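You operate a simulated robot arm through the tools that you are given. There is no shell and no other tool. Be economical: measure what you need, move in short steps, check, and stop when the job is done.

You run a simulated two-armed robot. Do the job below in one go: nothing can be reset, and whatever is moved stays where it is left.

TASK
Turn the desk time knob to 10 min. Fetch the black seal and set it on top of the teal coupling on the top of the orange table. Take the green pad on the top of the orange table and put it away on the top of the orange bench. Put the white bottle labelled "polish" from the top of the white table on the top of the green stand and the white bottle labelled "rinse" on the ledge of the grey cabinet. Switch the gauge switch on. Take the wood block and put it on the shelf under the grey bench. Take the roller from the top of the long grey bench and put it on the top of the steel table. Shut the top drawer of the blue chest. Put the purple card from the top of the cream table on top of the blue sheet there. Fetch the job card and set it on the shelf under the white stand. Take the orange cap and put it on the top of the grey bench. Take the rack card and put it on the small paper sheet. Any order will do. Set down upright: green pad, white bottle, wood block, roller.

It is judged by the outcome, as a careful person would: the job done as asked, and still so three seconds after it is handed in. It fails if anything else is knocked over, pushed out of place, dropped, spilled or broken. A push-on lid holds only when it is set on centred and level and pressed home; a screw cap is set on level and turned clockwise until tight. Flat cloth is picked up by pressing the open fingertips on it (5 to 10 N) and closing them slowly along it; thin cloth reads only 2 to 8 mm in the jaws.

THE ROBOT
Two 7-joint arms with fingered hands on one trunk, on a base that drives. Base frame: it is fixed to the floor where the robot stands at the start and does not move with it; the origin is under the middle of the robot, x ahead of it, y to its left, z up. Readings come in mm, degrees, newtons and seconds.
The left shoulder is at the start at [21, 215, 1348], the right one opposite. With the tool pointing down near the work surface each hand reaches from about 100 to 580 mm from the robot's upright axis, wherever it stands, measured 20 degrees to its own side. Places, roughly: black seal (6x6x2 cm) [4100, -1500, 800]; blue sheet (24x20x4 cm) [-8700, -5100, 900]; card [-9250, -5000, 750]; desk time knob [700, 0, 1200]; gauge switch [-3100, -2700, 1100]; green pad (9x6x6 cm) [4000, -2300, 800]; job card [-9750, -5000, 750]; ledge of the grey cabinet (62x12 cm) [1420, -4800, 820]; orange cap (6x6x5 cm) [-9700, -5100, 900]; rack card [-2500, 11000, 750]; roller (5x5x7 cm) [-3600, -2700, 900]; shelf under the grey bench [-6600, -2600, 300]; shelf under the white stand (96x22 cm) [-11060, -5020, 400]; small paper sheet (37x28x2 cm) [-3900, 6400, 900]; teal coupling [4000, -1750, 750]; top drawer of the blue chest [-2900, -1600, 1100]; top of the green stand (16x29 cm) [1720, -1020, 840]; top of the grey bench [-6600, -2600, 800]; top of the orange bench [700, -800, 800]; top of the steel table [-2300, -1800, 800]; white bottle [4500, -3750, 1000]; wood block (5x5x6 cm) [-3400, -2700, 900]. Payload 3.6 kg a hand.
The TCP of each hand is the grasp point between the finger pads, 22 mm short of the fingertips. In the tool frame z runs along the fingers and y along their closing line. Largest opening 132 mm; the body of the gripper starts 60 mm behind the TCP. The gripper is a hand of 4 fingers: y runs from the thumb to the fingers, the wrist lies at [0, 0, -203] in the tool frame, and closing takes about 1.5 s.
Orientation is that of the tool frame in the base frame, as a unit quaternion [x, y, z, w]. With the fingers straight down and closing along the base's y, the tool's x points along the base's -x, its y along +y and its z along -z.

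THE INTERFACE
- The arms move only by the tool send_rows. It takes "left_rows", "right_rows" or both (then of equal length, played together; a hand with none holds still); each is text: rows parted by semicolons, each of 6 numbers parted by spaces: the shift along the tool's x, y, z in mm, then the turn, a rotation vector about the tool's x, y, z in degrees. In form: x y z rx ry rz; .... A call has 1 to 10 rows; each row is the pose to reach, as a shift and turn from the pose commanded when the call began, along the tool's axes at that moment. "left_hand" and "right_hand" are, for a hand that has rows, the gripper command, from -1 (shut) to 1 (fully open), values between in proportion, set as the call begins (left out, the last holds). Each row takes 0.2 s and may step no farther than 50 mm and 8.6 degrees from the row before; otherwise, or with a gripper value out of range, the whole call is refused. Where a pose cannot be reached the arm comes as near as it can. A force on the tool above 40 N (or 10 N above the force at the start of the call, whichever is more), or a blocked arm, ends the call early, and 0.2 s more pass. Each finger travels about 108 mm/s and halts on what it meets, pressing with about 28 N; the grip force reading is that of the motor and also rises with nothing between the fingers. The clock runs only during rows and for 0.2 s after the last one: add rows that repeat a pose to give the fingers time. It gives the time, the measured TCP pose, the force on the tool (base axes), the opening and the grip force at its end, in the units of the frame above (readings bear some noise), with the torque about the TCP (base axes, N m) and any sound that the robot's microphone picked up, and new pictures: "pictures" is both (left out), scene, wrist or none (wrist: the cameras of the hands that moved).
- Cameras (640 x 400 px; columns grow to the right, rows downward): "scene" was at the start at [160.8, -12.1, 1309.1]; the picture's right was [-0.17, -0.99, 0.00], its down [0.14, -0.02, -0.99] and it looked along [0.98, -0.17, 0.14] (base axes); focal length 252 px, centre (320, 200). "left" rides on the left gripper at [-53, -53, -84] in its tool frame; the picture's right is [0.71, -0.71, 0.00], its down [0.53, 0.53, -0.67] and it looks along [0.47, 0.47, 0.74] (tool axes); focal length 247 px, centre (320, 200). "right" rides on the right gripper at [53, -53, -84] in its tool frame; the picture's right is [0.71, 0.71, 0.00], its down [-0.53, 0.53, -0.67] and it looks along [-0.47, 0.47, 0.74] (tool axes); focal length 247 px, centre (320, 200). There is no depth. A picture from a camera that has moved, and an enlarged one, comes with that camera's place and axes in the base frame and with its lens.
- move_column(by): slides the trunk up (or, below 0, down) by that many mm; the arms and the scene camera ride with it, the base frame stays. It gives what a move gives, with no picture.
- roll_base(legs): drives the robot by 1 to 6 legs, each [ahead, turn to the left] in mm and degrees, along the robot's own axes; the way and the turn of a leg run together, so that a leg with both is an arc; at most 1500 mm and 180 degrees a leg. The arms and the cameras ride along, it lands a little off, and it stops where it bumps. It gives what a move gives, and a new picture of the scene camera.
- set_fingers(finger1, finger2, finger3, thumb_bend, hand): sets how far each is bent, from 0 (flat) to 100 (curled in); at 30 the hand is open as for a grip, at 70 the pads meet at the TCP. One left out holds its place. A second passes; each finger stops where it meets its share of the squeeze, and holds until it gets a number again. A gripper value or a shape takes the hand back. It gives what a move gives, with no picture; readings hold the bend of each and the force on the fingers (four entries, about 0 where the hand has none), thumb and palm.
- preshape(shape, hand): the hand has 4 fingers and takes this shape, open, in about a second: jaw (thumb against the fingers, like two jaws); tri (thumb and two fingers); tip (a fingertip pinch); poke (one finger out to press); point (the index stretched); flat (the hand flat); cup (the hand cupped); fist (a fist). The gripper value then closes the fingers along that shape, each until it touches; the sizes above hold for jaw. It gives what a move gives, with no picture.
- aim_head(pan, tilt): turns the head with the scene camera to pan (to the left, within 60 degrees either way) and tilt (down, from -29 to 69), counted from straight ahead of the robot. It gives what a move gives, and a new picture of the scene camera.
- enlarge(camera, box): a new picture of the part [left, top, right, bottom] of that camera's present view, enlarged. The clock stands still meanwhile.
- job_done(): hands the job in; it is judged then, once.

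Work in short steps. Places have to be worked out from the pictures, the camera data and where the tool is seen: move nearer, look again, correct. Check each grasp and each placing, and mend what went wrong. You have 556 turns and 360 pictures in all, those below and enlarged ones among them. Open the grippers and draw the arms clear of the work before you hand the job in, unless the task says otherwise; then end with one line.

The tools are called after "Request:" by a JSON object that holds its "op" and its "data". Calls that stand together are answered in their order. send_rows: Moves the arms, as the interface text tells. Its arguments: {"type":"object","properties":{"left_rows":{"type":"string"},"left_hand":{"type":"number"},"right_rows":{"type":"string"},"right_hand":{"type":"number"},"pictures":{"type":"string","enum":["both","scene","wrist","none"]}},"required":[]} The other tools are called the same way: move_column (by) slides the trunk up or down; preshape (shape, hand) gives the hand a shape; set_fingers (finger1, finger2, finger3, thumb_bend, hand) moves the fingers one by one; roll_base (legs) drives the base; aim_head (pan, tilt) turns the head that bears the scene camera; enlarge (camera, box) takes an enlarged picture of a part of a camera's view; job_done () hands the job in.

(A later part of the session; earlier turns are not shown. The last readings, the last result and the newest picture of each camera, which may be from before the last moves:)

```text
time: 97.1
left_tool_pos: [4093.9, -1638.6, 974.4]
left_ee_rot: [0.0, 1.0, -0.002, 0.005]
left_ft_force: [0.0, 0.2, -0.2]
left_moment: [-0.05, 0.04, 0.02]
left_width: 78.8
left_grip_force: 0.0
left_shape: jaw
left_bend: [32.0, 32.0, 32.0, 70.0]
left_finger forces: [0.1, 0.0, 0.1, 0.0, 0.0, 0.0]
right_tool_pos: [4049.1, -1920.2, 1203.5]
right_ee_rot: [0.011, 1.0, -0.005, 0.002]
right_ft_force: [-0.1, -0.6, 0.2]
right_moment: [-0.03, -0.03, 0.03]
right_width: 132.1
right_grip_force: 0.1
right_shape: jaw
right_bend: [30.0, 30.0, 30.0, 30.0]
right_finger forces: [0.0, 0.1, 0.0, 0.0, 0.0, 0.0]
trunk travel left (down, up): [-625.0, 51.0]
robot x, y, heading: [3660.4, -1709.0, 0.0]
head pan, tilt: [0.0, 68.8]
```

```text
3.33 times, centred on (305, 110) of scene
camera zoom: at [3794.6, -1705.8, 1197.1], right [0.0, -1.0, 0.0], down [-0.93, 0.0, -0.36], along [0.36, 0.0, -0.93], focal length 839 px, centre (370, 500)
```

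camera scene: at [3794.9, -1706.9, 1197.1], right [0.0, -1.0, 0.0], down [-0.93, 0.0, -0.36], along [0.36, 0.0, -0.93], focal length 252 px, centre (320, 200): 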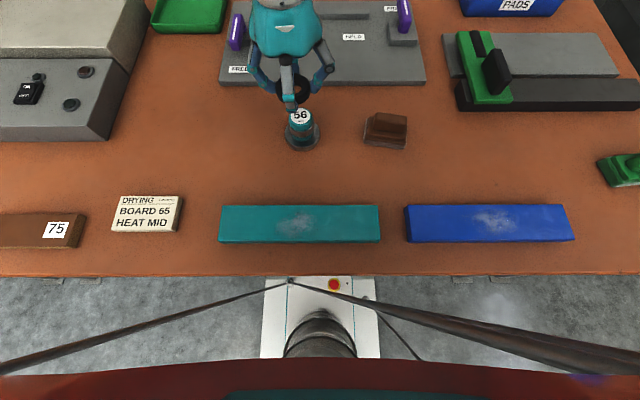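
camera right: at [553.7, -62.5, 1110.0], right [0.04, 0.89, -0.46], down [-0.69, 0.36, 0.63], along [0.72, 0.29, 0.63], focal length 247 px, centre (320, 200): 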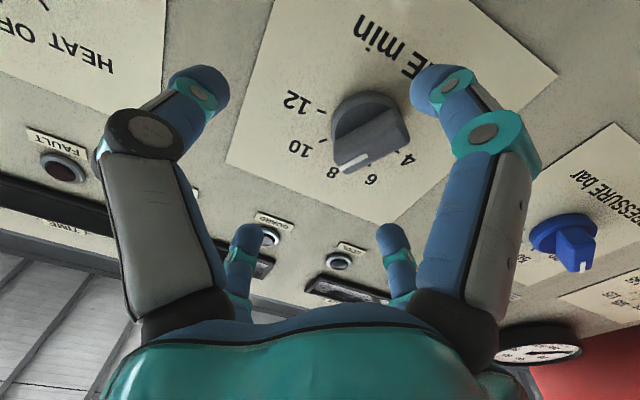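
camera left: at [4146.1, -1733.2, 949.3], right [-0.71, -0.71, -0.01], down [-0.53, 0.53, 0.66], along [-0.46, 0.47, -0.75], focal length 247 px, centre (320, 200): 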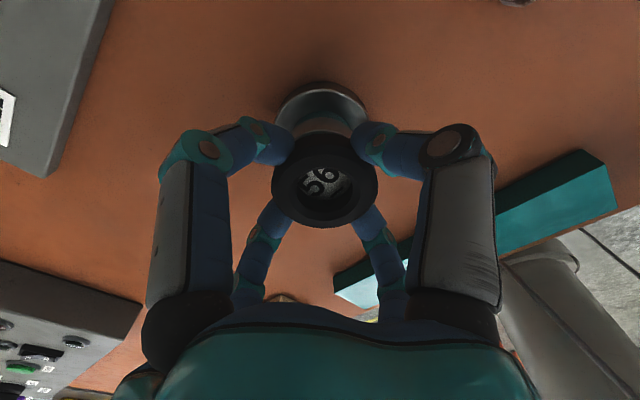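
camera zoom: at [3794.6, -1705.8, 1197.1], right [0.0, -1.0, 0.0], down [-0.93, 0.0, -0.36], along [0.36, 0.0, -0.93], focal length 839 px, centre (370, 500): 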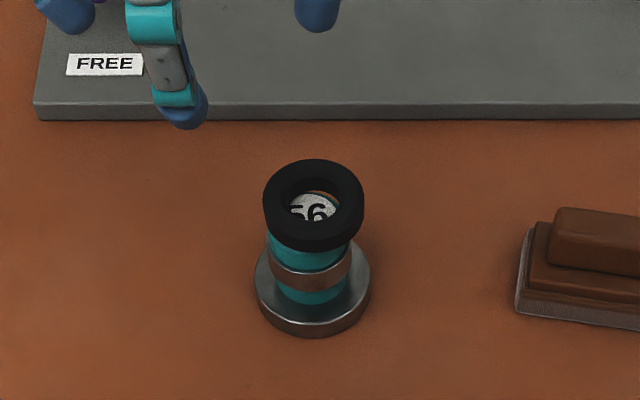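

The seal sits level and centred on the coupling. I raise the left hand to travel pose, then back off and drive along to the white table.

Request:
{"op": "send_rows", "data": {"left_rows": "0 10 -48 0 0 0; 0 40 -85 0 0 0; 0 70 -120 0 0 0; 10 100 -155 0 0 0; 20 125 -190 0 0 0; 30 130 -228 0 0 0", "left_hand": 1, "pictures": "none"}}

Request:
{"op": "roll_base", "data": {"legs": [[-550, 0], [0, -90], [1500, 0], [450, 0], [0, 90]]}}

Request:
{"op": "aim_head", "data": {"pan": 0, "tilt": 25}}

```text
time: 98.5
left_tool_pos: [4059.0, -1508.2, 1200.8]
left_ee_rot: [0.0, 1.0, 0.001, 0.006]
left_ft_force: [-0.2, 0.7, 0.5]
left_moment: [0.0, 0.0, -0.01]
left_width: 131.8
left_grip_force: 0.1
left_shape: jaw
left_bend: [30.0, 30.0, 30.0, 30.0]
left_finger forces: [0.0, 0.0, 0.0, 0.0, 0.0, 0.0]
right_tool_pos: [4049.8, -1921.8, 1202.9]
right_ee_rot: [0.012, 1.0, -0.005, 0.001]
right_ft_force: [0.6, 1.0, 0.2]
right_moment: [0.02, 0.0, 0.05]
right_width: 132.0
right_grip_force: 0.0
right_shape: jaw
right_bend: [30.0, 30.0, 30.0, 30.0]
right_finger forces: [0.1, 0.1, 0.1, 0.0, 0.0, 0.0]
trunk travel left (down, up): [-625.0, 51.0]
robot x, y, heading: [3663.3, -1711.4, -0.0]
head pan, tilt: [0.0, 68.8]
```

```text
time: 104.3
left_tool_pos: [3477.5, -1962.2, 1202.1]
left_ee_rot: [0.51, 0.86, -0.001, 0.004]
left_ft_force: [0.3, -0.4, 1.2]
left_moment: [0.04, 0.0, -0.01]
left_width: 131.7
left_grip_force: 0.0
left_shape: jaw
left_bend: [30.0, 30.0, 30.0, 30.0]
left_finger forces: [0.0, 0.0, 0.0, 0.1, 0.0, 0.0]
right_tool_pos: [3110.2, -2151.8, 1203.2]
right_ee_rot: [0.518, 0.855, -0.004, 0.0]
right_ft_force: [-1.0, 0.5, 0.4]
right_moment: [0.03, -0.02, -0.01]
right_width: 131.9
right_grip_force: 0.1
right_shape: jaw
right_bend: [30.0, 30.0, 30.0, 30.0]
right_finger forces: [0.1, 0.1, 0.0, 0.0, 0.0, 0.0]
trunk travel left (down, up): [-625.0, 51.0]
robot x, y, heading: [3149.8, -1685.8, -63.6]
head pan, tilt: [0.0, 68.8]
stopped in leg 2: the robot was blocked; the commanded pose is now the measured one
camera scene: at [3207.2, -1802.4, 1197.0], right [-0.9, -0.44, 0.0], down [-0.41, 0.84, -0.36], along [0.16, -0.32, -0.93], focal length 252 px, centre (320, 200)
```

scene: 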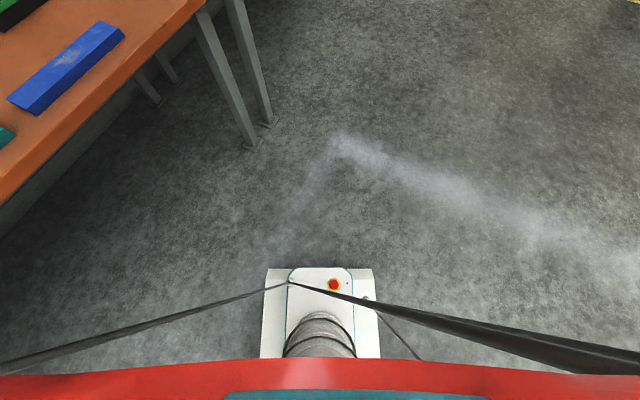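

```text
time: 105.4
left_tool_pos: [3480.8, -1961.5, 1201.2]
left_ee_rot: [0.509, 0.861, -0.002, 0.005]
left_ft_force: [0.4, 0.2, 1.2]
left_moment: [0.04, 0.0, 0.02]
left_width: 132.1
left_grip_force: 0.1
left_shape: jaw
left_bend: [30.0, 30.0, 30.0, 30.0]
left_finger forces: [0.1, 0.0, 0.1, 0.0, 0.1, 0.0]
right_tool_pos: [3113.2, -2149.0, 1203.4]
right_ee_rot: [0.519, 0.855, -0.004, -0.001]
right_ft_force: [-0.1, 0.1, -0.1]
right_moment: [-0.04, 0.02, 0.02]
right_width: 132.2
right_grip_force: 0.0
right_shape: jaw
right_bend: [30.0, 30.0, 30.0, 30.0]
right_finger forces: [0.1, 0.0, 0.1, 0.1, 0.1, 0.1]
trunk travel left (down, up): [-625.0, 51.0]
robot x, y, heading: [3153.3, -1681.8, -63.9]
head pan, tilt: [0.0, 25.0]
camera scene: at [3226.1, -1833.2, 1256.4], right [-0.9, -0.45, 0.0], down [-0.19, 0.38, -0.91], along [0.4, -0.81, -0.42], focal length 252 px, centre (320, 200)
```

scene: 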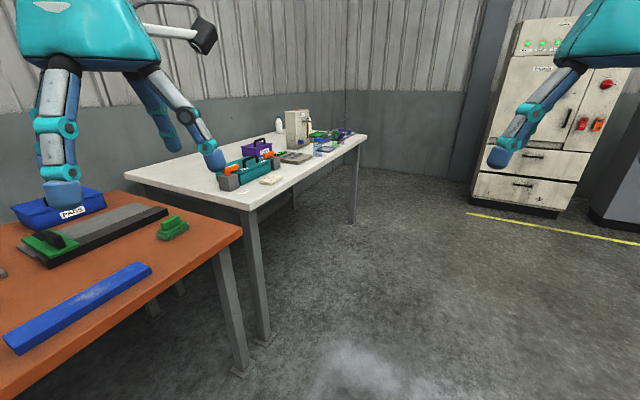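

Turns over about 64° in one leg seem to be cut short, so I'll split them. I drive to about (3290,-3600) and face the white table.

Request:
{"op": "roll_base", "data": {"legs": [[0, -22], [1000, 0], [920, 0], [0, 43], [0, 43]]}}

```text
time: 119.5
left_tool_pos: [3747.1, -3558.9, 1201.2]
left_ee_rot: [0.142, 0.99, -0.002, 0.004]
left_ft_force: [0.3, 0.1, -0.3]
left_moment: [-0.05, 0.01, -0.02]
left_width: 132.2
left_grip_force: 0.0
left_shape: jaw
left_bend: [30.0, 30.0, 30.0, 30.0]
left_finger forces: [0.0, 0.0, 0.0, 0.0, 0.0, 0.1]
right_tool_pos: [3619.7, -3951.2, 1205.0]
right_ee_rot: [0.152, 0.988, -0.006, 0.0]
right_ft_force: [0.2, -0.3, 0.0]
right_moment: [-0.03, 0.03, 0.0]
right_width: 131.9
right_grip_force: 0.0
right_shape: jaw
right_bend: [30.0, 30.0, 30.0, 30.0]
right_finger forces: [0.0, 0.0, 0.0, 0.1, 0.1, 0.0]
trunk travel left (down, up): [-625.0, 51.0]
robot x, y, heading: [3298.4, -3644.3, -16.6]
head pan, tilt: [0.0, 25.0]
stopped in leg 5: the robot was blocked; the commanded pose is now the measured one
camera scene: at [3461.3, -3687.9, 1256.4], right [-0.28, -0.96, 0.0], down [-0.41, 0.12, -0.91], along [0.87, -0.26, -0.42], focal length 252 px, centre (320, 200)
```

scene: 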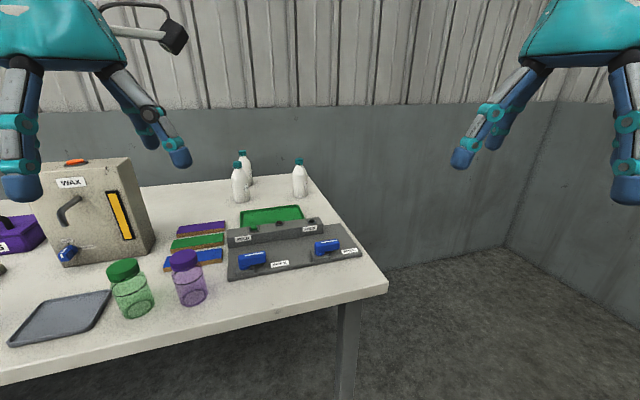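

Three white bottles stand at the back right of the white table. I zoom in to read their labels.

Request:
{"op": "enlarge", "data": {"camera": "scene", "box": [210, 140, 330, 215]}}

```text
5.33 times, centred on (270, 178) of scene
camera zoom: at [3461.3, -3687.9, 1256.4], right [-0.28, -0.96, 0.0], down [-0.41, 0.12, -0.91], along [0.87, -0.26, -0.42], focal length 1343 px, centre (587, 320)
```

zoom: 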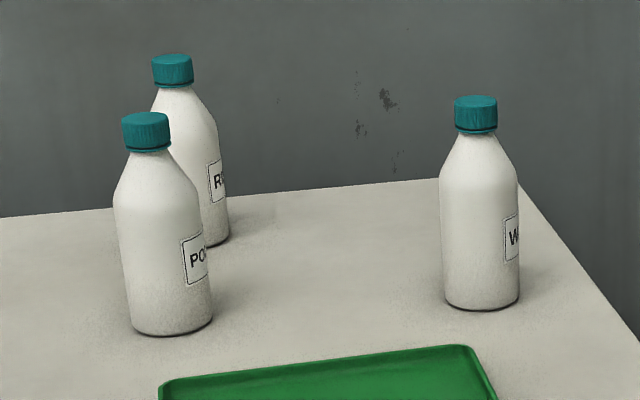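

The front-left bottle reads "PO…" (polish), the one behind "R…" (rinse), the right one is another. I drive closer to the front edge, facing it squarely, to fetch the polish bottle with the left hand.

Request:
{"op": "roll_base", "data": {"legs": [[0, -11.6], [400, 0], [0, 28]]}}

```text
time: 124.2
left_tool_pos: [4033.0, -3631.4, 1201.5]
left_ee_rot: [-0.003, 1.0, 0.0, 0.005]
left_ft_force: [0.4, -0.4, -0.4]
left_moment: [-0.01, 0.01, 0.01]
left_width: 132.2
left_grip_force: 0.1
left_shape: jaw
left_bend: [30.0, 30.0, 30.0, 30.0]
left_finger forces: [0.0, 0.0, 0.0, 0.0, 0.0, 0.0]
right_tool_pos: [4023.0, -4044.3, 1204.9]
right_ee_rot: [0.009, 1.0, -0.005, 0.002]
right_ft_force: [0.2, -0.2, 0.4]
right_moment: [-0.02, -0.04, 0.04]
right_width: 132.0
right_grip_force: 0.0
right_shape: jaw
right_bend: [30.0, 30.0, 30.0, 30.0]
right_finger forces: [0.1, 0.0, 0.1, 0.0, 0.1, 0.1]
trunk travel left (down, up): [-625.0, 51.0]
robot x, y, heading: [3629.4, -3857.1, -1.0]
head pan, tilt: [0.0, 25.0]
camera scene: at [3796.3, -3857.0, 1256.8], right [-0.02, -1.0, 0.0], down [-0.42, 0.01, -0.91], along [0.91, -0.02, -0.42], focal length 252 px, centre (320, 200)
```

scene: 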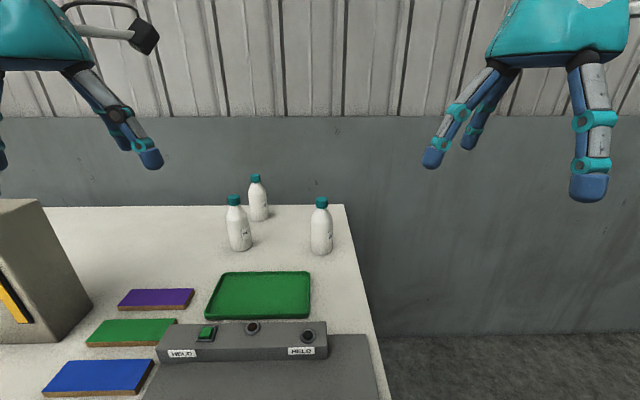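

The two views hint the white table is higher than 780. I lower the trunk 150 mm, which I need anyway, and use that for triangulation.

Request:
{"op": "move_column", "data": {"by": -150}}

Request:
{"op": "enlarge", "data": {"camera": "scene", "box": [180, 100, 380, 280]}}

```text
time: 126.0
left_tool_pos: [4033.7, -3629.3, 1052.9]
left_ee_rot: [-0.002, 1.0, 0.0, 0.007]
left_ft_force: [0.2, 0.8, 0.7]
left_moment: [0.02, -0.03, -0.02]
left_width: 132.1
left_grip_force: 0.2
left_shape: jaw
left_bend: [30.0, 30.0, 30.0, 30.0]
left_finger forces: [0.0, 0.0, 0.0, 0.0, 0.0, 0.1]
right_tool_pos: [4024.7, -4043.7, 1056.7]
right_ee_rot: [0.008, 1.0, -0.005, 0.003]
right_ft_force: [0.8, 0.2, 0.1]
right_moment: [-0.02, -0.04, 0.01]
right_width: 131.9
right_grip_force: 0.0
right_shape: jaw
right_bend: [30.0, 30.0, 30.0, 30.0]
right_finger forces: [0.0, 0.1, 0.0, 0.0, 0.0, 0.1]
trunk travel left (down, up): [-475.0, 201.0]
robot x, y, heading: [3629.2, -3858.2, -1.2]
head pan, tilt: [0.0, 25.0]
```

```text
2.22 times, centred on (280, 190) of scene
camera zoom: at [3797.1, -3856.8, 1105.7], right [-0.02, -1.0, 0.0], down [-0.42, 0.01, -0.91], along [0.91, -0.02, -0.42], focal length 560 px, centre (409, 222)
```

zoom: 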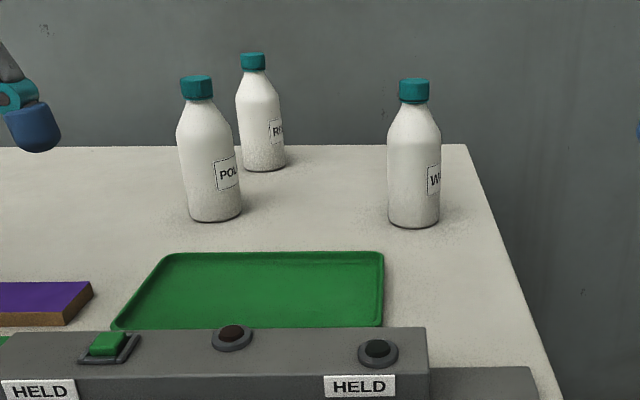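

The table top is at z≈843, with polish at (4390,-3646), rinse at (4575,-3665), and the table's right end at y≈-3965. Its south end is the better side, so I raise the trunk again and drive around.

Request:
{"op": "move_column", "data": {"by": 150}}

Request:
{"op": "roll_base", "data": {"legs": [[-200, 0], [0, -59], [700, 0]]}}

Request:
{"op": "roll_base", "data": {"legs": [[0, 50], [0, 49]]}}

```text
time: 127.7
left_tool_pos: [4034.3, -3629.5, 1201.9]
left_ee_rot: [-0.002, 1.0, 0.0, 0.006]
left_ft_force: [0.0, 0.5, 0.0]
left_moment: [0.03, 0.02, -0.04]
left_width: 131.9
left_grip_force: 0.1
left_shape: jaw
left_bend: [30.0, 30.0, 30.0, 30.0]
left_finger forces: [0.0, 0.1, 0.0, 0.0, 0.0, 0.1]
right_tool_pos: [4023.4, -4043.1, 1204.4]
right_ee_rot: [0.009, 1.0, -0.004, 0.002]
right_ft_force: [-0.5, 0.8, -0.3]
right_moment: [0.03, 0.01, -0.02]
right_width: 131.9
right_grip_force: 0.0
right_shape: jaw
right_bend: [30.0, 30.0, 30.0, 30.0]
right_finger forces: [0.0, 0.0, 0.1, 0.0, 0.1, 0.0]
trunk travel left (down, up): [-625.0, 51.0]
robot x, y, heading: [3627.8, -3855.5, -0.9]
head pan, tilt: [0.0, 25.0]
```

```text
time: 135.4
left_tool_pos: [4205.8, -4670.9, 1202.0]
left_ee_rot: [0.478, 0.879, -0.003, 0.004]
left_ft_force: [1.2, -0.2, 0.0]
left_moment: [0.03, 0.0, -0.01]
left_width: 131.9
left_grip_force: 0.1
left_shape: jaw
left_bend: [30.0, 30.0, 30.0, 30.0]
left_finger forces: [0.0, 0.0, 0.0, 0.1, 0.1, 0.1]
right_tool_pos: [3852.8, -4885.9, 1205.2]
right_ee_rot: [0.487, 0.873, -0.004, -0.001]
right_ft_force: [0.2, -0.5, -0.3]
right_moment: [0.01, -0.01, -0.02]
right_width: 132.0
right_grip_force: 0.0
right_shape: jaw
right_bend: [30.0, 30.0, 30.0, 30.0]
right_finger forces: [0.1, 0.1, 0.1, 0.1, 0.1, 0.0]
trunk travel left (down, up): [-625.0, 51.0]
robot x, y, heading: [3807.3, -4447.1, -58.0]
head pan, tilt: [0.0, 25.0]
camera scene: at [3895.2, -4587.2, 1256.5], right [-0.85, -0.53, 0.0], down [-0.22, 0.36, -0.91], along [0.48, -0.77, -0.42], focal length 252 px, centre (320, 200)
```

scene: 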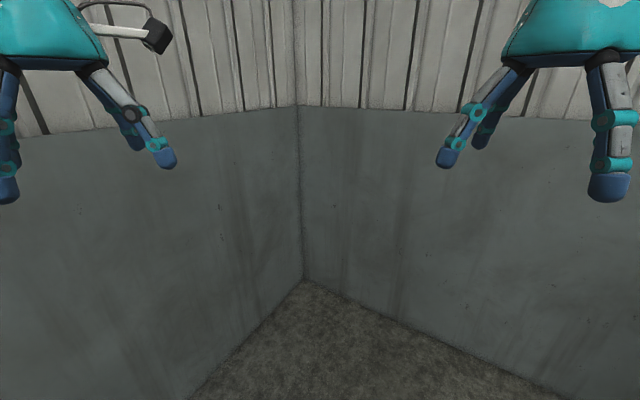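

```text
time: 138.7
left_tool_pos: [4227.7, -4253.8, 1202.9]
left_ee_rot: [0.025, 1.0, -0.002, 0.006]
left_ft_force: [0.9, -0.1, 0.2]
left_moment: [-0.03, 0.02, -0.03]
left_width: 131.9
left_grip_force: 0.1
left_shape: jaw
left_bend: [30.0, 30.0, 30.0, 30.0]
left_finger forces: [0.0, 0.0, 0.0, 0.1, 0.1, 0.0]
right_tool_pos: [4195.7, -4663.6, 1207.3]
right_ee_rot: [0.036, 0.999, -0.006, 0.001]
right_ft_force: [0.0, 0.3, 0.8]
right_moment: [-0.05, 0.02, 0.0]
right_width: 132.0
right_grip_force: 0.0
right_shape: jaw
right_bend: [30.0, 30.0, 30.0, 30.0]
right_finger forces: [0.0, 0.1, 0.0, 0.0, 0.0, 0.0]
trunk travel left (down, up): [-625.0, 51.0]
robot x, y, heading: [3811.1, -4490.2, -4.5]
head pan, tilt: [0.0, 25.0]
stopped in leg 2: the robot was blocked; the commanded pose is now the measured one
camera scene: at [3975.6, -4498.1, 1256.5], right [-0.08, -1.0, 0.0], down [-0.42, 0.03, -0.91], along [0.9, -0.07, -0.42], focal length 252 px, centre (320, 200)
```

scene: 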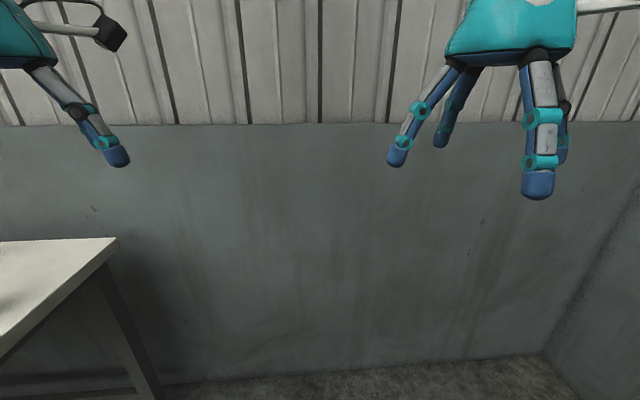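

Walls: x≈4721 and y≈-5684. The turn was cut short again with nothing near, so I simply continue it and drive to the table's south end.

Request:
{"op": "roll_base", "data": {"legs": [[0, 48]]}}

```text
time: 141.3
left_tool_pos: [3906.9, -4020.3, 1204.4]
left_ee_rot: [-0.39, 0.921, 0.001, 0.005]
left_ft_force: [-0.6, 0.2, -0.2]
left_moment: [-0.02, -0.02, -0.03]
left_width: 131.9
left_grip_force: 0.0
left_shape: jaw
left_bend: [30.0, 30.0, 30.0, 30.0]
left_finger forces: [0.0, 0.1, 0.1, 0.0, 0.0, 0.0]
right_tool_pos: [4197.3, -4314.9, 1206.6]
right_ee_rot: [-0.379, 0.925, -0.004, 0.004]
right_ft_force: [1.8, 0.3, 0.5]
right_moment: [-0.01, 0.0, -0.02]
right_width: 132.0
right_grip_force: 0.0
right_shape: jaw
right_bend: [30.0, 30.0, 30.0, 30.0]
right_finger forces: [0.1, 0.0, 0.0, 0.0, 0.0, 0.1]
trunk travel left (down, up): [-625.0, 51.0]
robot x, y, heading: [3833.2, -4517.7, 44.4]
head pan, tilt: [0.0, 25.0]
camera scene: at [3954.7, -4398.1, 1256.4], right [0.7, -0.71, 0.0], down [-0.3, -0.3, -0.91], along [0.65, 0.63, -0.42], focal length 252 px, centre (320, 200)
```

scene: 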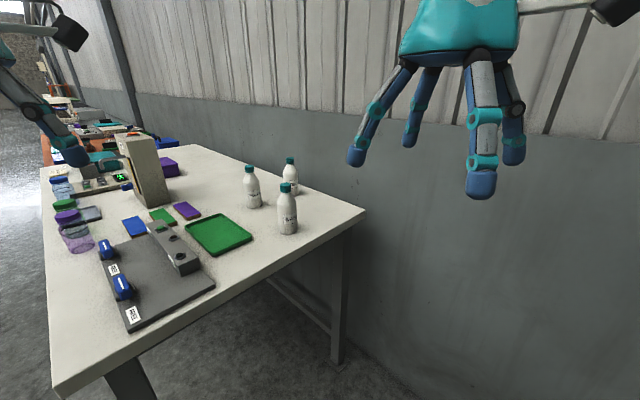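

Positions confirmed: rinse (4560,-3645), polish (4390,-3638), other bottle (4360,-3873). I drive up to the south end and face it.

Request:
{"op": "roll_base", "data": {"legs": [[0, 3], [530, 0], [0, 43]]}}

```text
time: 144.8
left_tool_pos: [4232.0, -3634.7, 1206.6]
left_ee_rot: [-0.412, 0.911, 0.001, 0.011]
left_ft_force: [0.2, 0.4, 0.0]
left_moment: [0.01, -0.01, -0.02]
left_width: 132.0
left_grip_force: 0.2
left_shape: jaw
left_bend: [30.0, 30.0, 30.0, 30.0]
left_finger forces: [0.0, 0.0, 0.1, 0.0, 0.0, 0.0]
right_tool_pos: [4534.2, -3915.0, 1209.2]
right_ee_rot: [-0.401, 0.916, -0.006, 0.006]
right_ft_force: [-0.2, 0.0, -0.4]
right_moment: [-0.02, -0.02, 0.01]
right_width: 131.8
right_grip_force: 0.0
right_shape: jaw
right_bend: [30.0, 30.0, 30.0, 30.0]
right_finger forces: [0.0, 0.1, 0.0, 0.0, 0.0, 0.0]
trunk travel left (down, up): [-625.0, 51.0]
robot x, y, heading: [4189.7, -4129.0, 45.6]
head pan, tilt: [0.0, 25.0]
stopped in leg 2: the robot was blocked; the commanded pose is now the measured one
camera scene: at [4298.0, -4010.3, 1257.8], right [0.71, -0.7, 0.0], down [-0.29, -0.3, -0.91], along [0.64, 0.65, -0.42], focal length 252 px, centre (320, 200)
```

scene: 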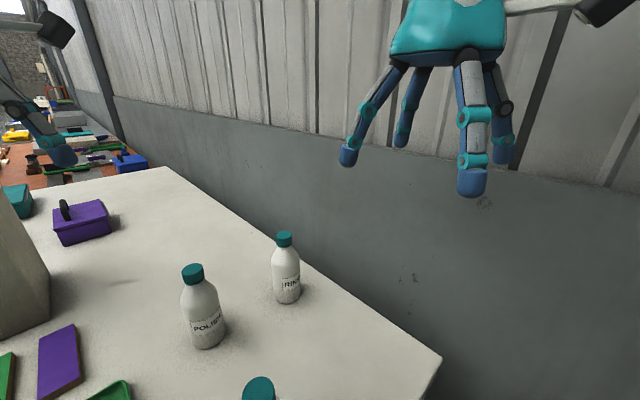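

The base met the table's end rail, so it must stay about 240 mm from the end. I back off, tuck both hands a bit, and reposition to about (4245,-4225) facing the end squarely.

Request:
{"op": "send_rows", "data": {"right_rows": "40 20 0 0 0 0; 80 40 0 0 0 0; 120 50 0 0 0 0", "left_rows": "40 -20 0 0 0 0; 80 -40 0 0 0 0; 120 -50 0 0 0 0", "pictures": "none"}}

Request:
{"op": "roll_base", "data": {"legs": [[-200, 0], [0, -33], [200, 0]]}}

Request:
{"op": "roll_base", "data": {"legs": [[0, 39]]}}

Request:
{"op": "roll_base", "data": {"legs": [[0, 39]]}}

```text
time: 145.7
left_tool_pos: [4200.1, -3756.8, 1203.9]
left_ee_rot: [-0.412, 0.911, 0.001, 0.007]
left_ft_force: [0.0, -0.5, 0.5]
left_moment: [0.02, -0.02, 0.0]
left_width: 132.0
left_grip_force: 0.0
left_shape: jaw
left_bend: [30.0, 30.0, 30.0, 30.0]
left_finger forces: [0.0, 0.1, 0.0, 0.1, 0.0, 0.1]
right_tool_pos: [4425.2, -3968.3, 1206.0]
right_ee_rot: [-0.4, 0.917, -0.004, 0.003]
right_ft_force: [0.0, 0.3, 0.2]
right_moment: [0.0, -0.02, 0.01]
right_width: 131.8
right_grip_force: 0.1
right_shape: jaw
right_bend: [30.0, 30.0, 30.0, 30.0]
right_finger forces: [0.0, 0.0, 0.0, 0.0, 0.0, 0.1]
trunk travel left (down, up): [-625.0, 51.0]
robot x, y, heading: [4191.3, -4127.7, 45.4]
head pan, tilt: [0.0, 25.0]
```

```text
time: 149.4
left_tool_pos: [4286.5, -3983.3, 1215.8]
left_ee_rot: [-0.164, 0.983, -0.08, 0.012]
left_ft_force: [-1.1, 0.4, 1.3]
left_moment: [-0.02, -0.05, -0.04]
left_width: 132.1
left_grip_force: 0.0
left_shape: jaw
left_bend: [30.0, 30.0, 30.0, 30.0]
left_finger forces: [0.0, 0.1, 0.0, 0.0, 0.0, 0.1]
right_tool_pos: [4347.4, -4261.1, 1214.0]
right_ee_rot: [-0.129, 0.991, -0.004, 0.015]
right_ft_force: [-0.7, 1.0, -0.2]
right_moment: [-0.06, -0.01, -0.02]
right_width: 131.9
right_grip_force: 0.1
right_shape: jaw
right_bend: [30.0, 30.0, 30.0, 30.0]
right_finger forces: [0.0, 0.0, 0.1, 0.0, 0.1, 0.0]
trunk travel left (down, up): [-625.0, 51.0]
robot x, y, heading: [4088.7, -4241.6, 11.0]
head pan, tilt: [0.0, 25.0]
stopped in leg 3: the robot was blocked; the commanded pose is now the measured one
camera scene: at [4237.5, -4207.9, 1258.9], right [0.19, -0.98, 0.0], down [-0.4, -0.08, -0.91], along [0.89, 0.17, -0.41], focal length 252 px, centre (320, 200)
```

scene: 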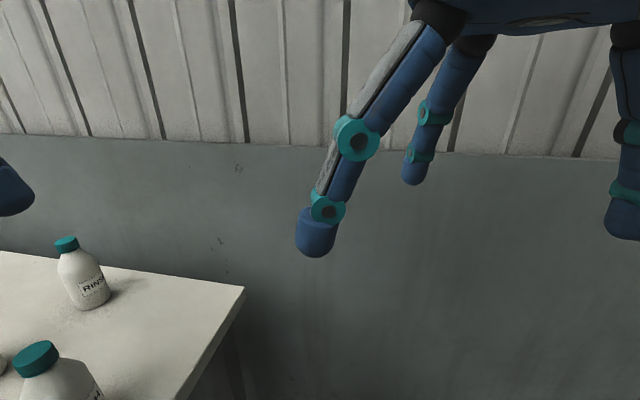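

```text
time: 150.2
left_tool_pos: [4295.1, -4014.0, 1229.5]
left_ee_rot: [-0.203, 0.947, -0.244, -0.057]
left_ft_force: [-0.5, 0.3, 0.6]
left_moment: [0.0, 0.03, 0.02]
left_width: 131.8
left_grip_force: 0.1
left_shape: jaw
left_bend: [30.0, 30.0, 30.0, 30.0]
left_finger forces: [0.0, 0.1, 0.0, 0.0, 0.0, 0.1]
right_tool_pos: [4364.1, -4253.9, 1210.3]
right_ee_rot: [-0.142, 0.99, -0.006, 0.008]
right_ft_force: [-0.1, 0.5, 0.7]
right_moment: [0.0, -0.01, 0.02]
right_width: 131.9
right_grip_force: 0.0
right_shape: jaw
right_bend: [30.0, 30.0, 30.0, 30.0]
right_finger forces: [0.1, 0.0, 0.0, 0.0, 0.0, 0.1]
trunk travel left (down, up): [-625.0, 51.0]
robot x, y, heading: [4086.4, -4244.4, 12.5]
head pan, tilt: [0.0, 25.0]
stopped in leg 1: the robot was blocked; the commanded pose is now the measured one
camera scene: at [4252.2, -4202.6, 1256.4], right [0.22, -0.98, 0.0], down [-0.41, -0.09, -0.91], along [0.88, 0.2, -0.42], focal length 252 px, centre (320, 200)
```

scene: 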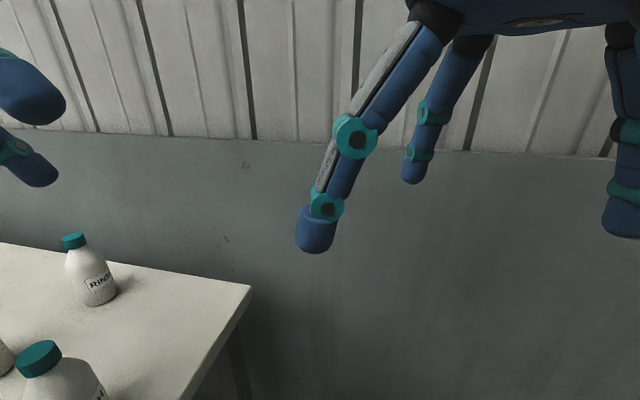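

```text
time: 152.5
left_tool_pos: [4106.7, -3934.4, 1230.0]
left_ee_rot: [-0.507, 0.825, -0.249, 0.027]
left_ft_force: [0.0, -0.7, 0.4]
left_moment: [-0.04, -0.01, -0.03]
left_width: 131.9
left_grip_force: 0.1
left_shape: jaw
left_bend: [30.0, 30.0, 30.0, 30.0]
left_finger forces: [0.0, 0.0, 0.0, 0.0, 0.1, 0.0]
right_tool_pos: [4310.5, -4076.9, 1209.9]
right_ee_rot: [-0.464, 0.886, -0.002, 0.009]
right_ft_force: [-0.6, 0.1, -0.1]
right_moment: [0.01, -0.02, 0.01]
right_width: 131.9
right_grip_force: 0.0
right_shape: jaw
right_bend: [30.0, 30.0, 30.0, 30.0]
right_finger forces: [0.0, 0.0, 0.0, 0.0, 0.1, 0.1]
trunk travel left (down, up): [-625.0, 51.0]
robot x, y, heading: [4111.5, -4263.8, 51.3]
head pan, tilt: [0.0, 25.0]
camera scene: at [4215.6, -4126.0, 1256.5], right [0.78, -0.62, 0.0], down [-0.26, -0.33, -0.91], along [0.57, 0.71, -0.42], focal length 252 px, centre (320, 200)
```

scene: 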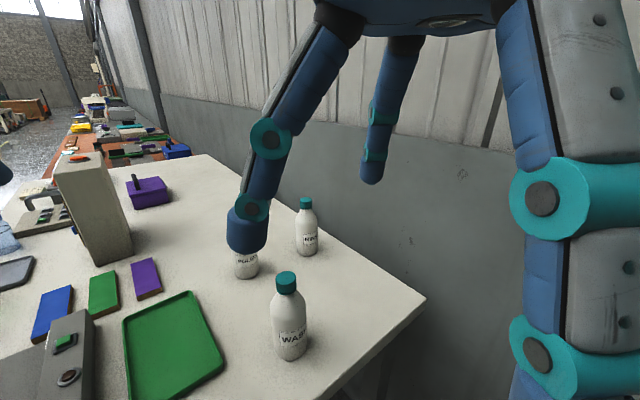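

The left hand got twisted on the way (arm contact), but all bottles stand. I straighten the left hand and move the base 50 mm nearer.

Request:
{"op": "send_rows", "data": {"left_rows": "0 0 0 -6.8 -2.4 3; 0 0 0 -13.7 -4.8 6; 0 0 0 -20.5 -7.2 9; 0 0 0 -27.4 -9.6 12; 0 0 0 -27.4 -9.6 12", "pictures": "none"}}

Request:
{"op": "roll_base", "data": {"legs": [[50, 0]]}}

```text
time: 153.7
left_tool_pos: [4117.0, -3955.0, 1250.3]
left_ee_rot: [-0.43, 0.903, 0.001, 0.001]
left_ft_force: [-0.7, -0.1, 0.2]
left_moment: [-0.01, 0.0, -0.03]
left_width: 131.7
left_grip_force: 0.2
left_shape: jaw
left_bend: [30.0, 30.0, 30.0, 30.0]
left_finger forces: [0.1, 0.0, 0.1, 0.0, 0.0, 0.0]
left hand out of reach, approached as far as the arm can: row 3, 4, 5
right_tool_pos: [4307.9, -4077.4, 1211.1]
right_ee_rot: [-0.464, 0.886, -0.003, 0.009]
right_ft_force: [-0.4, -0.2, 0.5]
right_moment: [0.0, -0.03, -0.01]
right_width: 132.1
right_grip_force: 0.1
right_shape: jaw
right_bend: [30.0, 30.0, 30.0, 30.0]
right_finger forces: [0.0, 0.1, 0.1, 0.0, 0.1, 0.0]
trunk travel left (down, up): [-625.0, 51.0]
robot x, y, heading: [4110.4, -4259.7, 51.4]
head pan, tilt: [0.0, 25.0]
```

```text
time: 154.6
left_tool_pos: [4148.7, -3915.9, 1252.0]
left_ee_rot: [-0.43, 0.903, 0.001, 0.001]
left_ft_force: [0.0, 0.3, -0.2]
left_moment: [-0.02, -0.02, 0.02]
left_width: 132.0
left_grip_force: 0.2
left_shape: jaw
left_bend: [30.0, 30.0, 30.0, 30.0]
left_finger forces: [0.0, 0.0, 0.1, 0.1, 0.1, 0.0]
right_tool_pos: [4340.2, -4038.0, 1211.3]
right_ee_rot: [-0.464, 0.886, -0.002, 0.01]
right_ft_force: [0.6, -0.1, 0.0]
right_moment: [0.04, -0.02, 0.05]
right_width: 131.8
right_grip_force: 0.1
right_shape: jaw
right_bend: [30.0, 30.0, 30.0, 30.0]
right_finger forces: [0.0, 0.0, 0.1, 0.0, 0.1, 0.1]
trunk travel left (down, up): [-625.0, 51.0]
robot x, y, heading: [4142.6, -4223.5, 51.4]
head pan, tilt: [0.0, 25.0]
camera scene: at [4246.1, -4087.4, 1256.6], right [0.78, -0.62, 0.0], down [-0.26, -0.33, -0.91], along [0.57, 0.71, -0.42], focal length 252 px, centre (320, 200)
```

scene: 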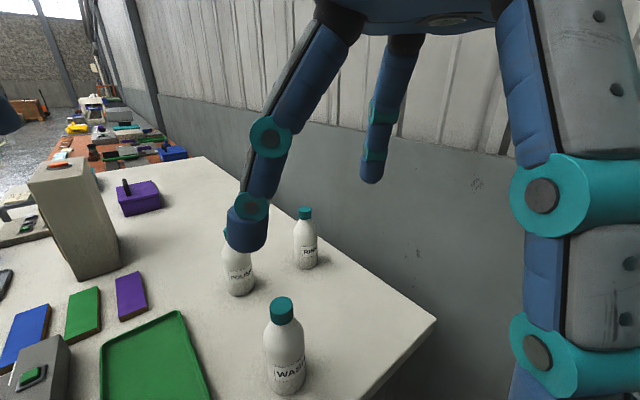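

I bring the right hand forward over the table toward rinse, tilting the tool to 45°, staying above the bottle tops.

Request:
{"op": "send_rows", "data": {"right_rows": "-37 6 25 0 -5 0; -75 12 49 0 -10 0; -112 18 74 0 -15 0; -150 23 98 0 -20 0; -187 29 123 0 -25 0; -225 35 147 0 -30 0; -262 41 172 0 -35 0; -300 47 196 0 -40 0; -337 53 221 0 -45 0; -337 53 221 0 -45 0", "right_hand": 1, "pictures": "both"}}

```text
time: 156.8
left_tool_pos: [4149.5, -3915.5, 1251.5]
left_ee_rot: [-0.43, 0.903, 0.0, 0.001]
left_ft_force: [0.9, 0.2, -0.3]
left_moment: [0.03, 0.01, -0.02]
left_width: 132.1
left_grip_force: 0.1
left_shape: jaw
left_bend: [30.0, 30.0, 30.0, 30.0]
left_finger forces: [0.0, 0.0, 0.0, 0.1, 0.0, 0.0]
right_tool_pos: [4494.1, -3730.0, 994.1]
right_ee_rot: [-0.429, 0.815, 0.175, 0.347]
right_ft_force: [0.8, -0.6, 0.7]
right_moment: [-0.02, -0.01, -0.01]
right_width: 132.0
right_grip_force: 0.0
right_shape: jaw
right_bend: [30.0, 30.0, 30.0, 30.0]
right_finger forces: [0.1, 0.0, 0.0, 0.0, 0.0, 0.0]
trunk travel left (down, up): [-625.0, 51.0]
robot x, y, heading: [4139.3, -4222.3, 51.5]
head pan, tilt: [0.0, 25.0]
camera scene: at [4247.1, -4087.4, 1256.5], right [0.78, -0.62, 0.0], down [-0.26, -0.33, -0.91], along [0.57, 0.71, -0.42], focal length 252 px, centre (320, 200)
camera right: at [4481.5, -3840.2, 1015.8], right [-0.86, 0.0, -0.52], down [-0.51, 0.21, 0.84], along [0.11, 0.98, -0.18], focal length 247 px, centre (320, 200)
```

scene: 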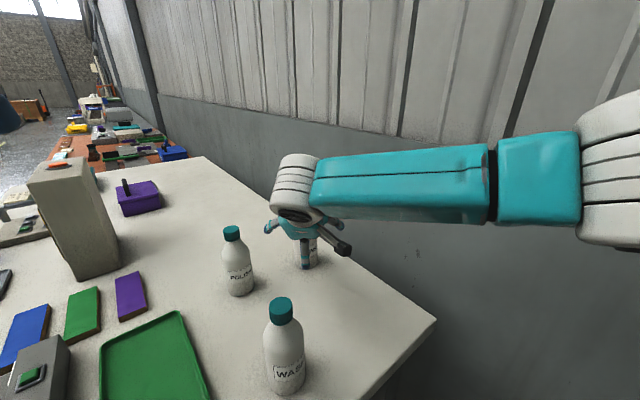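
right: 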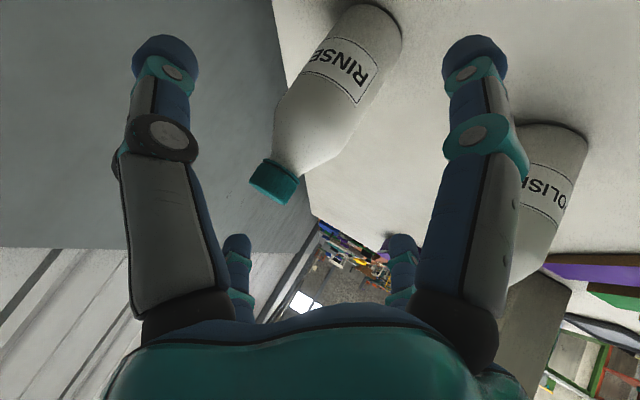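

Rinse's axis works out at about (4536,-3668). I move in along the tool so the bottle's body is between the fingers.

Request:
{"op": "send_rows", "data": {"right_rows": "12 2 25 0 0 0; 12 2 60 0 0 0; 12 2 90 0 0 0; 12 2 115 0 0 0; 12 2 115 0 0 0", "pictures": "wrist"}}

```text
time: 158.2
left_tool_pos: [4148.8, -3916.1, 1252.7]
left_ee_rot: [-0.429, 0.903, 0.001, 0.001]
left_ft_force: [-0.6, -0.1, 0.4]
left_moment: [-0.02, 0.0, -0.03]
left_width: 131.9
left_grip_force: 0.1
left_shape: jaw
left_bend: [30.0, 30.0, 30.0, 30.0]
left_finger forces: [0.0, 0.1, 0.0, 0.0, 0.0, 0.0]
right_tool_pos: [4568.6, -3722.5, 941.6]
right_ee_rot: [-0.416, 0.82, 0.162, 0.359]
right_ft_force: [1.0, -0.8, 5.9]
right_moment: [0.25, -0.09, -0.09]
right_width: 132.1
right_grip_force: 0.1
right_shape: jaw
right_bend: [30.0, 30.0, 21.0, 30.0]
right_finger forces: [0.1, 0.1, 5.7, 0.0, 0.1, 0.0]
right hand out of reach, approached as far as the arm can: row 2, 3, 4, 5
trunk travel left (down, up): [-625.0, 51.0]
robot x, y, heading: [4146.3, -4221.1, 51.3]
head pan, tilt: [0.0, 25.0]
stopped in row 5 (right hand): the arm was blocked; the commanded pose is now the measured one
camera right: at [4550.5, -3831.4, 963.7], right [-0.84, 0.03, -0.54], down [-0.52, 0.24, 0.82], along [0.15, 0.97, -0.19], focal length 247 px, centre (320, 200)
```

right: 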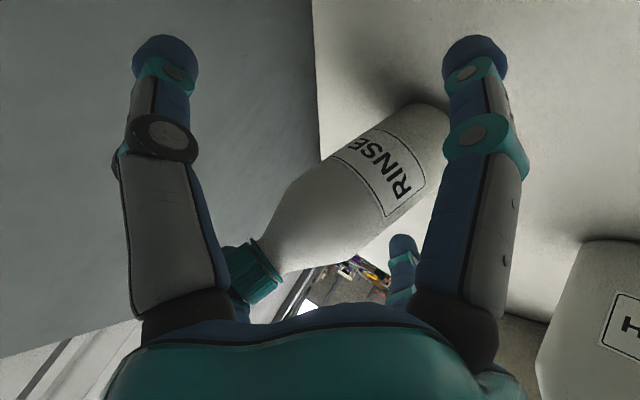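

Out of reach, so the hand slid sideways and touched the bottle lightly. I withdraw straight back and then lower the trunk.

Request:
{"op": "send_rows", "data": {"right_rows": "0 10 -20 0 0 0; 0 20 -60 0 0 0; 0 30 -100 0 0 0; 0 50 -120 0 0 0; 0 50 -120 0 0 0", "pictures": "wrist"}}

```text
time: 159.4
left_tool_pos: [4149.2, -3916.2, 1252.5]
left_ee_rot: [-0.43, 0.903, -0.001, 0.0]
left_ft_force: [0.0, -0.2, 0.3]
left_moment: [0.0, 0.01, -0.02]
left_width: 131.9
left_grip_force: 0.0
left_shape: jaw
left_bend: [30.0, 30.0, 30.0, 30.0]
left_finger forces: [0.1, 0.2, 0.0, 0.0, 0.0, 0.0]
right_tool_pos: [4468.9, -3759.0, 1022.0]
right_ee_rot: [-0.418, 0.82, 0.164, 0.356]
right_ft_force: [0.9, 0.0, -0.1]
right_moment: [0.0, 0.03, -0.03]
right_width: 132.0
right_grip_force: 0.1
right_shape: jaw
right_bend: [30.0, 30.0, 30.0, 30.0]
right_finger forces: [0.1, 0.0, 0.0, 0.0, 0.1, 0.0]
trunk travel left (down, up): [-625.0, 51.0]
robot x, y, heading: [4144.6, -4218.3, 51.4]
head pan, tilt: [0.0, 25.0]
camera right: at [4452.5, -3868.4, 1043.8], right [-0.85, 0.02, -0.53], down [-0.51, 0.23, 0.83], along [0.14, 0.97, -0.19], focal length 247 px, centre (320, 200)
```

right: 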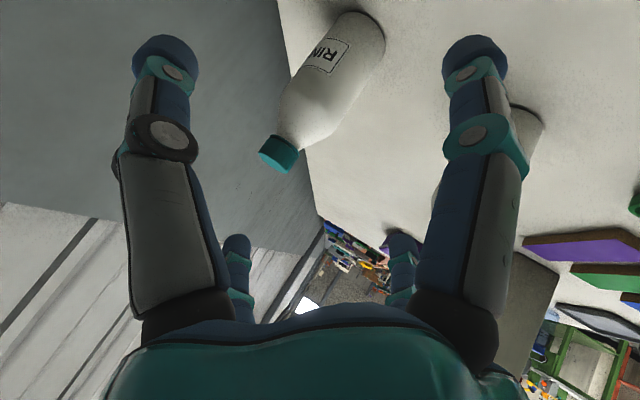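

The bottle still stands. I raise the hand 200 mm and lower the trunk 200 mm to gain reach.

Request:
{"op": "send_rows", "data": {"right_rows": "-29 0 -28 0 0 0; -57 0 -56 0 0 0; -86 0 -83 0 0 0; -115 0 -111 0 0 0; -143 0 -139 0 0 0", "pictures": "none"}}

Request:
{"op": "move_column", "data": {"by": -200}}

```text
time: 160.6
left_tool_pos: [4150.2, -3916.4, 1251.9]
left_ee_rot: [-0.429, 0.903, 0.001, 0.0]
left_ft_force: [0.1, -1.1, -0.4]
left_moment: [0.03, -0.01, -0.02]
left_width: 132.1
left_grip_force: 0.0
left_shape: jaw
left_bend: [30.0, 30.0, 30.0, 30.0]
left_finger forces: [0.1, 0.0, 0.1, 0.1, 0.1, 0.0]
right_tool_pos: [4464.0, -3757.9, 1221.9]
right_ee_rot: [-0.419, 0.819, 0.164, 0.356]
right_ft_force: [-0.3, 0.1, -0.5]
right_moment: [-0.02, -0.01, -0.01]
right_width: 131.7
right_grip_force: 0.1
right_shape: jaw
right_bend: [30.0, 30.0, 30.0, 30.0]
right_finger forces: [0.0, 0.0, 0.0, 0.0, 0.1, 0.0]
trunk travel left (down, up): [-625.0, 51.0]
robot x, y, heading: [4141.0, -4219.8, 51.5]
head pan, tilt: [0.0, 25.0]
```

```text
time: 162.8
left_tool_pos: [4150.2, -3912.4, 1047.6]
left_ee_rot: [-0.431, 0.902, -0.004, -0.01]
left_ft_force: [0.0, -1.1, -0.4]
left_moment: [0.0, -0.01, -0.02]
left_width: 132.3
left_grip_force: 0.1
left_shape: jaw
left_bend: [30.0, 30.0, 30.0, 30.0]
left_finger forces: [0.0, 0.0, 0.0, 0.0, 0.0, 0.0]
right_tool_pos: [4462.8, -3756.4, 1024.1]
right_ee_rot: [-0.418, 0.819, 0.164, 0.356]
right_ft_force: [-0.5, 0.3, 0.2]
right_moment: [-0.03, 0.0, -0.01]
right_width: 131.8
right_grip_force: 0.1
right_shape: jaw
right_bend: [30.0, 30.0, 30.0, 30.0]
right_finger forces: [0.0, 0.0, 0.0, 0.0, 0.0, 0.1]
trunk travel left (down, up): [-425.0, 251.0]
robot x, y, heading: [4141.5, -4221.8, 51.4]
head pan, tilt: [0.0, 25.0]
```

Now I go in along the tool again, 162 mm, toward the bottle's body.

Request:
{"op": "send_rows", "data": {"right_rows": "9 -3 45 0 0 0; 9 -3 90 0 0 0; 9 -3 130 0 0 0; 9 -3 162 0 0 0; 9 -3 162 0 0 0", "pictures": "wrist"}}

```text
time: 163.8
left_tool_pos: [4150.8, -3912.6, 1048.0]
left_ee_rot: [-0.431, 0.902, -0.005, -0.01]
left_ft_force: [0.7, 0.1, 0.1]
left_moment: [-0.02, 0.02, -0.01]
left_width: 132.2
left_grip_force: 0.1
left_shape: jaw
left_bend: [30.0, 30.0, 30.0, 30.0]
left_finger forces: [0.0, 0.1, 0.0, 0.1, 0.0, 0.1]
right_tool_pos: [4530.6, -3666.5, 926.7]
right_ee_rot: [-0.419, 0.808, 0.179, 0.373]
right_ft_force: [1.7, 3.4, 18.8]
right_moment: [0.57, -0.43, 0.03]
right_width: 132.1
right_grip_force: 0.2
right_shape: jaw
right_bend: [30.0, 30.0, 0.0, 30.0]
right_finger forces: [0.0, 0.1, 19.1, 0.0, 0.1, 0.0]
trunk travel left (down, up): [-425.0, 251.0]
robot x, y, heading: [4143.4, -4220.1, 51.3]
head pan, tilt: [0.0, 25.0]
stopped in row 5 (right hand): the force on the tool passed its limit at 43 N (the readings are from after the stop); the commanded pose is now the measured one
camera right: at [4516.4, -3776.8, 943.4], right [-0.84, 0.03, -0.55], down [-0.53, 0.19, 0.82], along [0.13, 0.98, -0.14], focal length 247 px, centre (320, 200)
```

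right: 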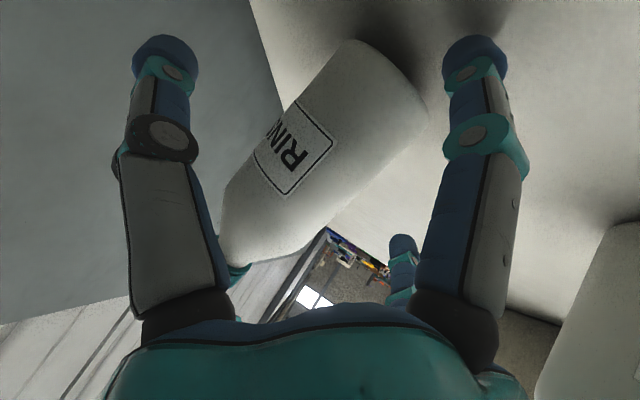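

The digits sit crosswise (±x and ±y), so the tilted approach made one finger meet the bottle's cap. Bottles must be grasped from straight above; I withdraw the hand.

Request:
{"op": "send_rows", "data": {"right_rows": "0 0 -30 0 0 0; 0 0 -75 0 0 0; 0 0 -120 0 0 0; 0 0 -165 0 0 0; -30 0 -195 0 0 0", "pictures": "both"}}

```text
time: 165.0
left_tool_pos: [4151.3, -3913.6, 1047.2]
left_ee_rot: [-0.43, 0.903, -0.006, -0.01]
left_ft_force: [0.7, 0.4, -0.7]
left_moment: [0.02, -0.03, 0.02]
left_width: 132.1
left_grip_force: 0.1
left_shape: jaw
left_bend: [30.0, 30.0, 30.0, 30.0]
left_finger forces: [0.0, 0.0, 0.0, 0.0, 0.0, 0.0]
right_tool_pos: [4454.1, -3766.7, 1073.6]
right_ee_rot: [-0.42, 0.811, 0.175, 0.368]
right_ft_force: [0.1, -0.2, -0.1]
right_moment: [0.02, 0.0, 0.03]
right_width: 132.1
right_grip_force: 0.0
right_shape: jaw
right_bend: [30.0, 30.0, 30.0, 30.0]
right_finger forces: [0.0, 0.1, 0.0, 0.1, 0.0, 0.1]
trunk travel left (down, up): [-425.0, 251.0]
robot x, y, heading: [4140.7, -4223.4, 51.5]
head pan, tilt: [0.0, 25.0]
camera scene: at [4247.2, -4086.3, 1054.5], right [0.78, -0.62, 0.0], down [-0.26, -0.33, -0.91], along [0.57, 0.71, -0.42], focal length 252 px, centre (320, 200)
camera right: at [4439.4, -3877.3, 1090.4], right [-0.84, 0.02, -0.54], down [-0.53, 0.2, 0.82], along [0.13, 0.98, -0.16], focal length 247 px, centre (320, 200)
```

scene: 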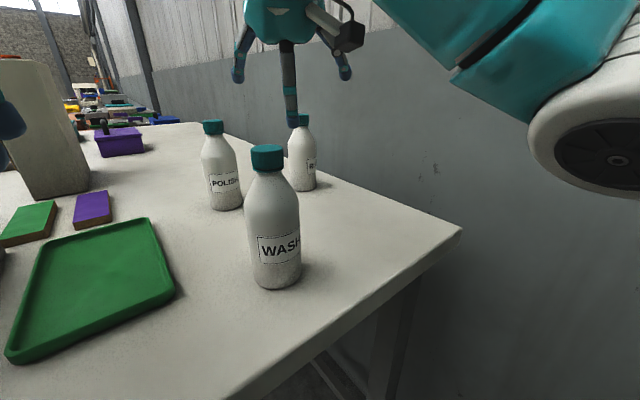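
right: 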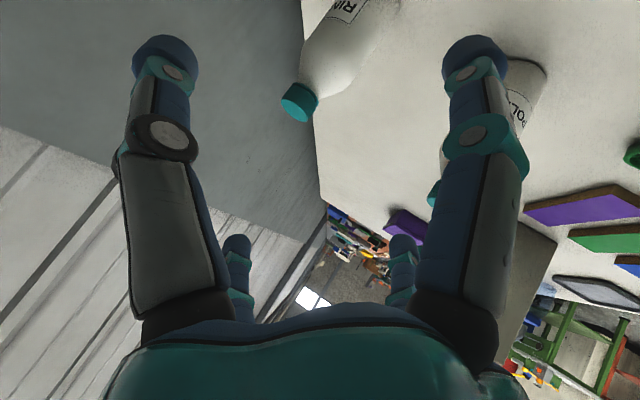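

All three bottles still stand. I fold the right hand back to pointing down, and raise the trunk.

Request:
{"op": "move_column", "data": {"by": 200}}

Request:
{"op": "send_rows", "data": {"right_rows": "14 -21 -14 0 5 0; 28 -42 -28 0 10 0; 42 -63 -42 0 15 0; 56 -84 -56 0 20 0; 70 -105 -70 0 25 0; 84 -126 -84 0 30 0; 98 -147 -98 0 35 0; 112 -168 -112 0 40 0; 120 -185 -115 0 44 0", "left_rows": "0 0 0 0 0 0; -30 5 0 0 0 0; -60 10 0 0 0 0; -90 15 0 0 0 0; -120 20 0 0 0 0; -130 20 0 0 0 0; -130 20 0 0 0 0; -130 20 0 0 0 0; -130 20 0 0 0 0", "pictures": "none"}}

```text
time: 167.2
left_tool_pos: [4151.3, -3913.5, 1247.1]
left_ee_rot: [-0.431, 0.902, -0.005, -0.01]
left_ft_force: [0.0, -0.3, -0.4]
left_moment: [-0.02, 0.01, -0.01]
left_width: 131.9
left_grip_force: 0.0
left_shape: jaw
left_bend: [30.0, 30.0, 30.0, 30.0]
left_finger forces: [0.0, 0.0, 0.1, 0.0, 0.0, 0.0]
right_tool_pos: [4455.7, -3767.7, 1272.6]
right_ee_rot: [-0.42, 0.811, 0.176, 0.367]
right_ft_force: [1.3, -0.4, 0.1]
right_moment: [0.0, 0.01, 0.0]
right_width: 131.8
right_grip_force: 0.1
right_shape: jaw
right_bend: [30.0, 30.0, 30.0, 30.0]
right_finger forces: [0.0, 0.1, 0.1, 0.0, 0.1, 0.1]
trunk travel left (down, up): [-625.0, 51.0]
robot x, y, heading: [4142.6, -4221.4, 51.3]
head pan, tilt: [0.0, 25.0]
```

```text
time: 169.2
left_tool_pos: [4217.8, -3800.9, 1244.6]
left_ee_rot: [-0.431, 0.902, -0.005, -0.011]
left_ft_force: [0.0, 1.1, -0.3]
left_moment: [-0.02, 0.01, 0.0]
left_width: 132.4
left_grip_force: 0.0
left_shape: jaw
left_bend: [30.0, 30.0, 30.0, 30.0]
left_finger forces: [0.0, 0.0, 0.0, 0.0, 0.0, 0.0]
right_tool_pos: [4509.3, -4011.2, 1267.4]
right_ee_rot: [-0.455, 0.89, 0.005, 0.035]
right_ft_force: [0.4, 0.7, 0.5]
right_moment: [0.0, -0.01, -0.01]
right_width: 132.1
right_grip_force: 0.0
right_shape: jaw
right_bend: [30.0, 30.0, 30.0, 30.0]
right_finger forces: [0.0, 0.1, 0.1, 0.0, 0.1, 0.0]
trunk travel left (down, up): [-625.0, 51.0]
robot x, y, heading: [4140.0, -4220.8, 51.5]
head pan, tilt: [0.0, 25.0]
```

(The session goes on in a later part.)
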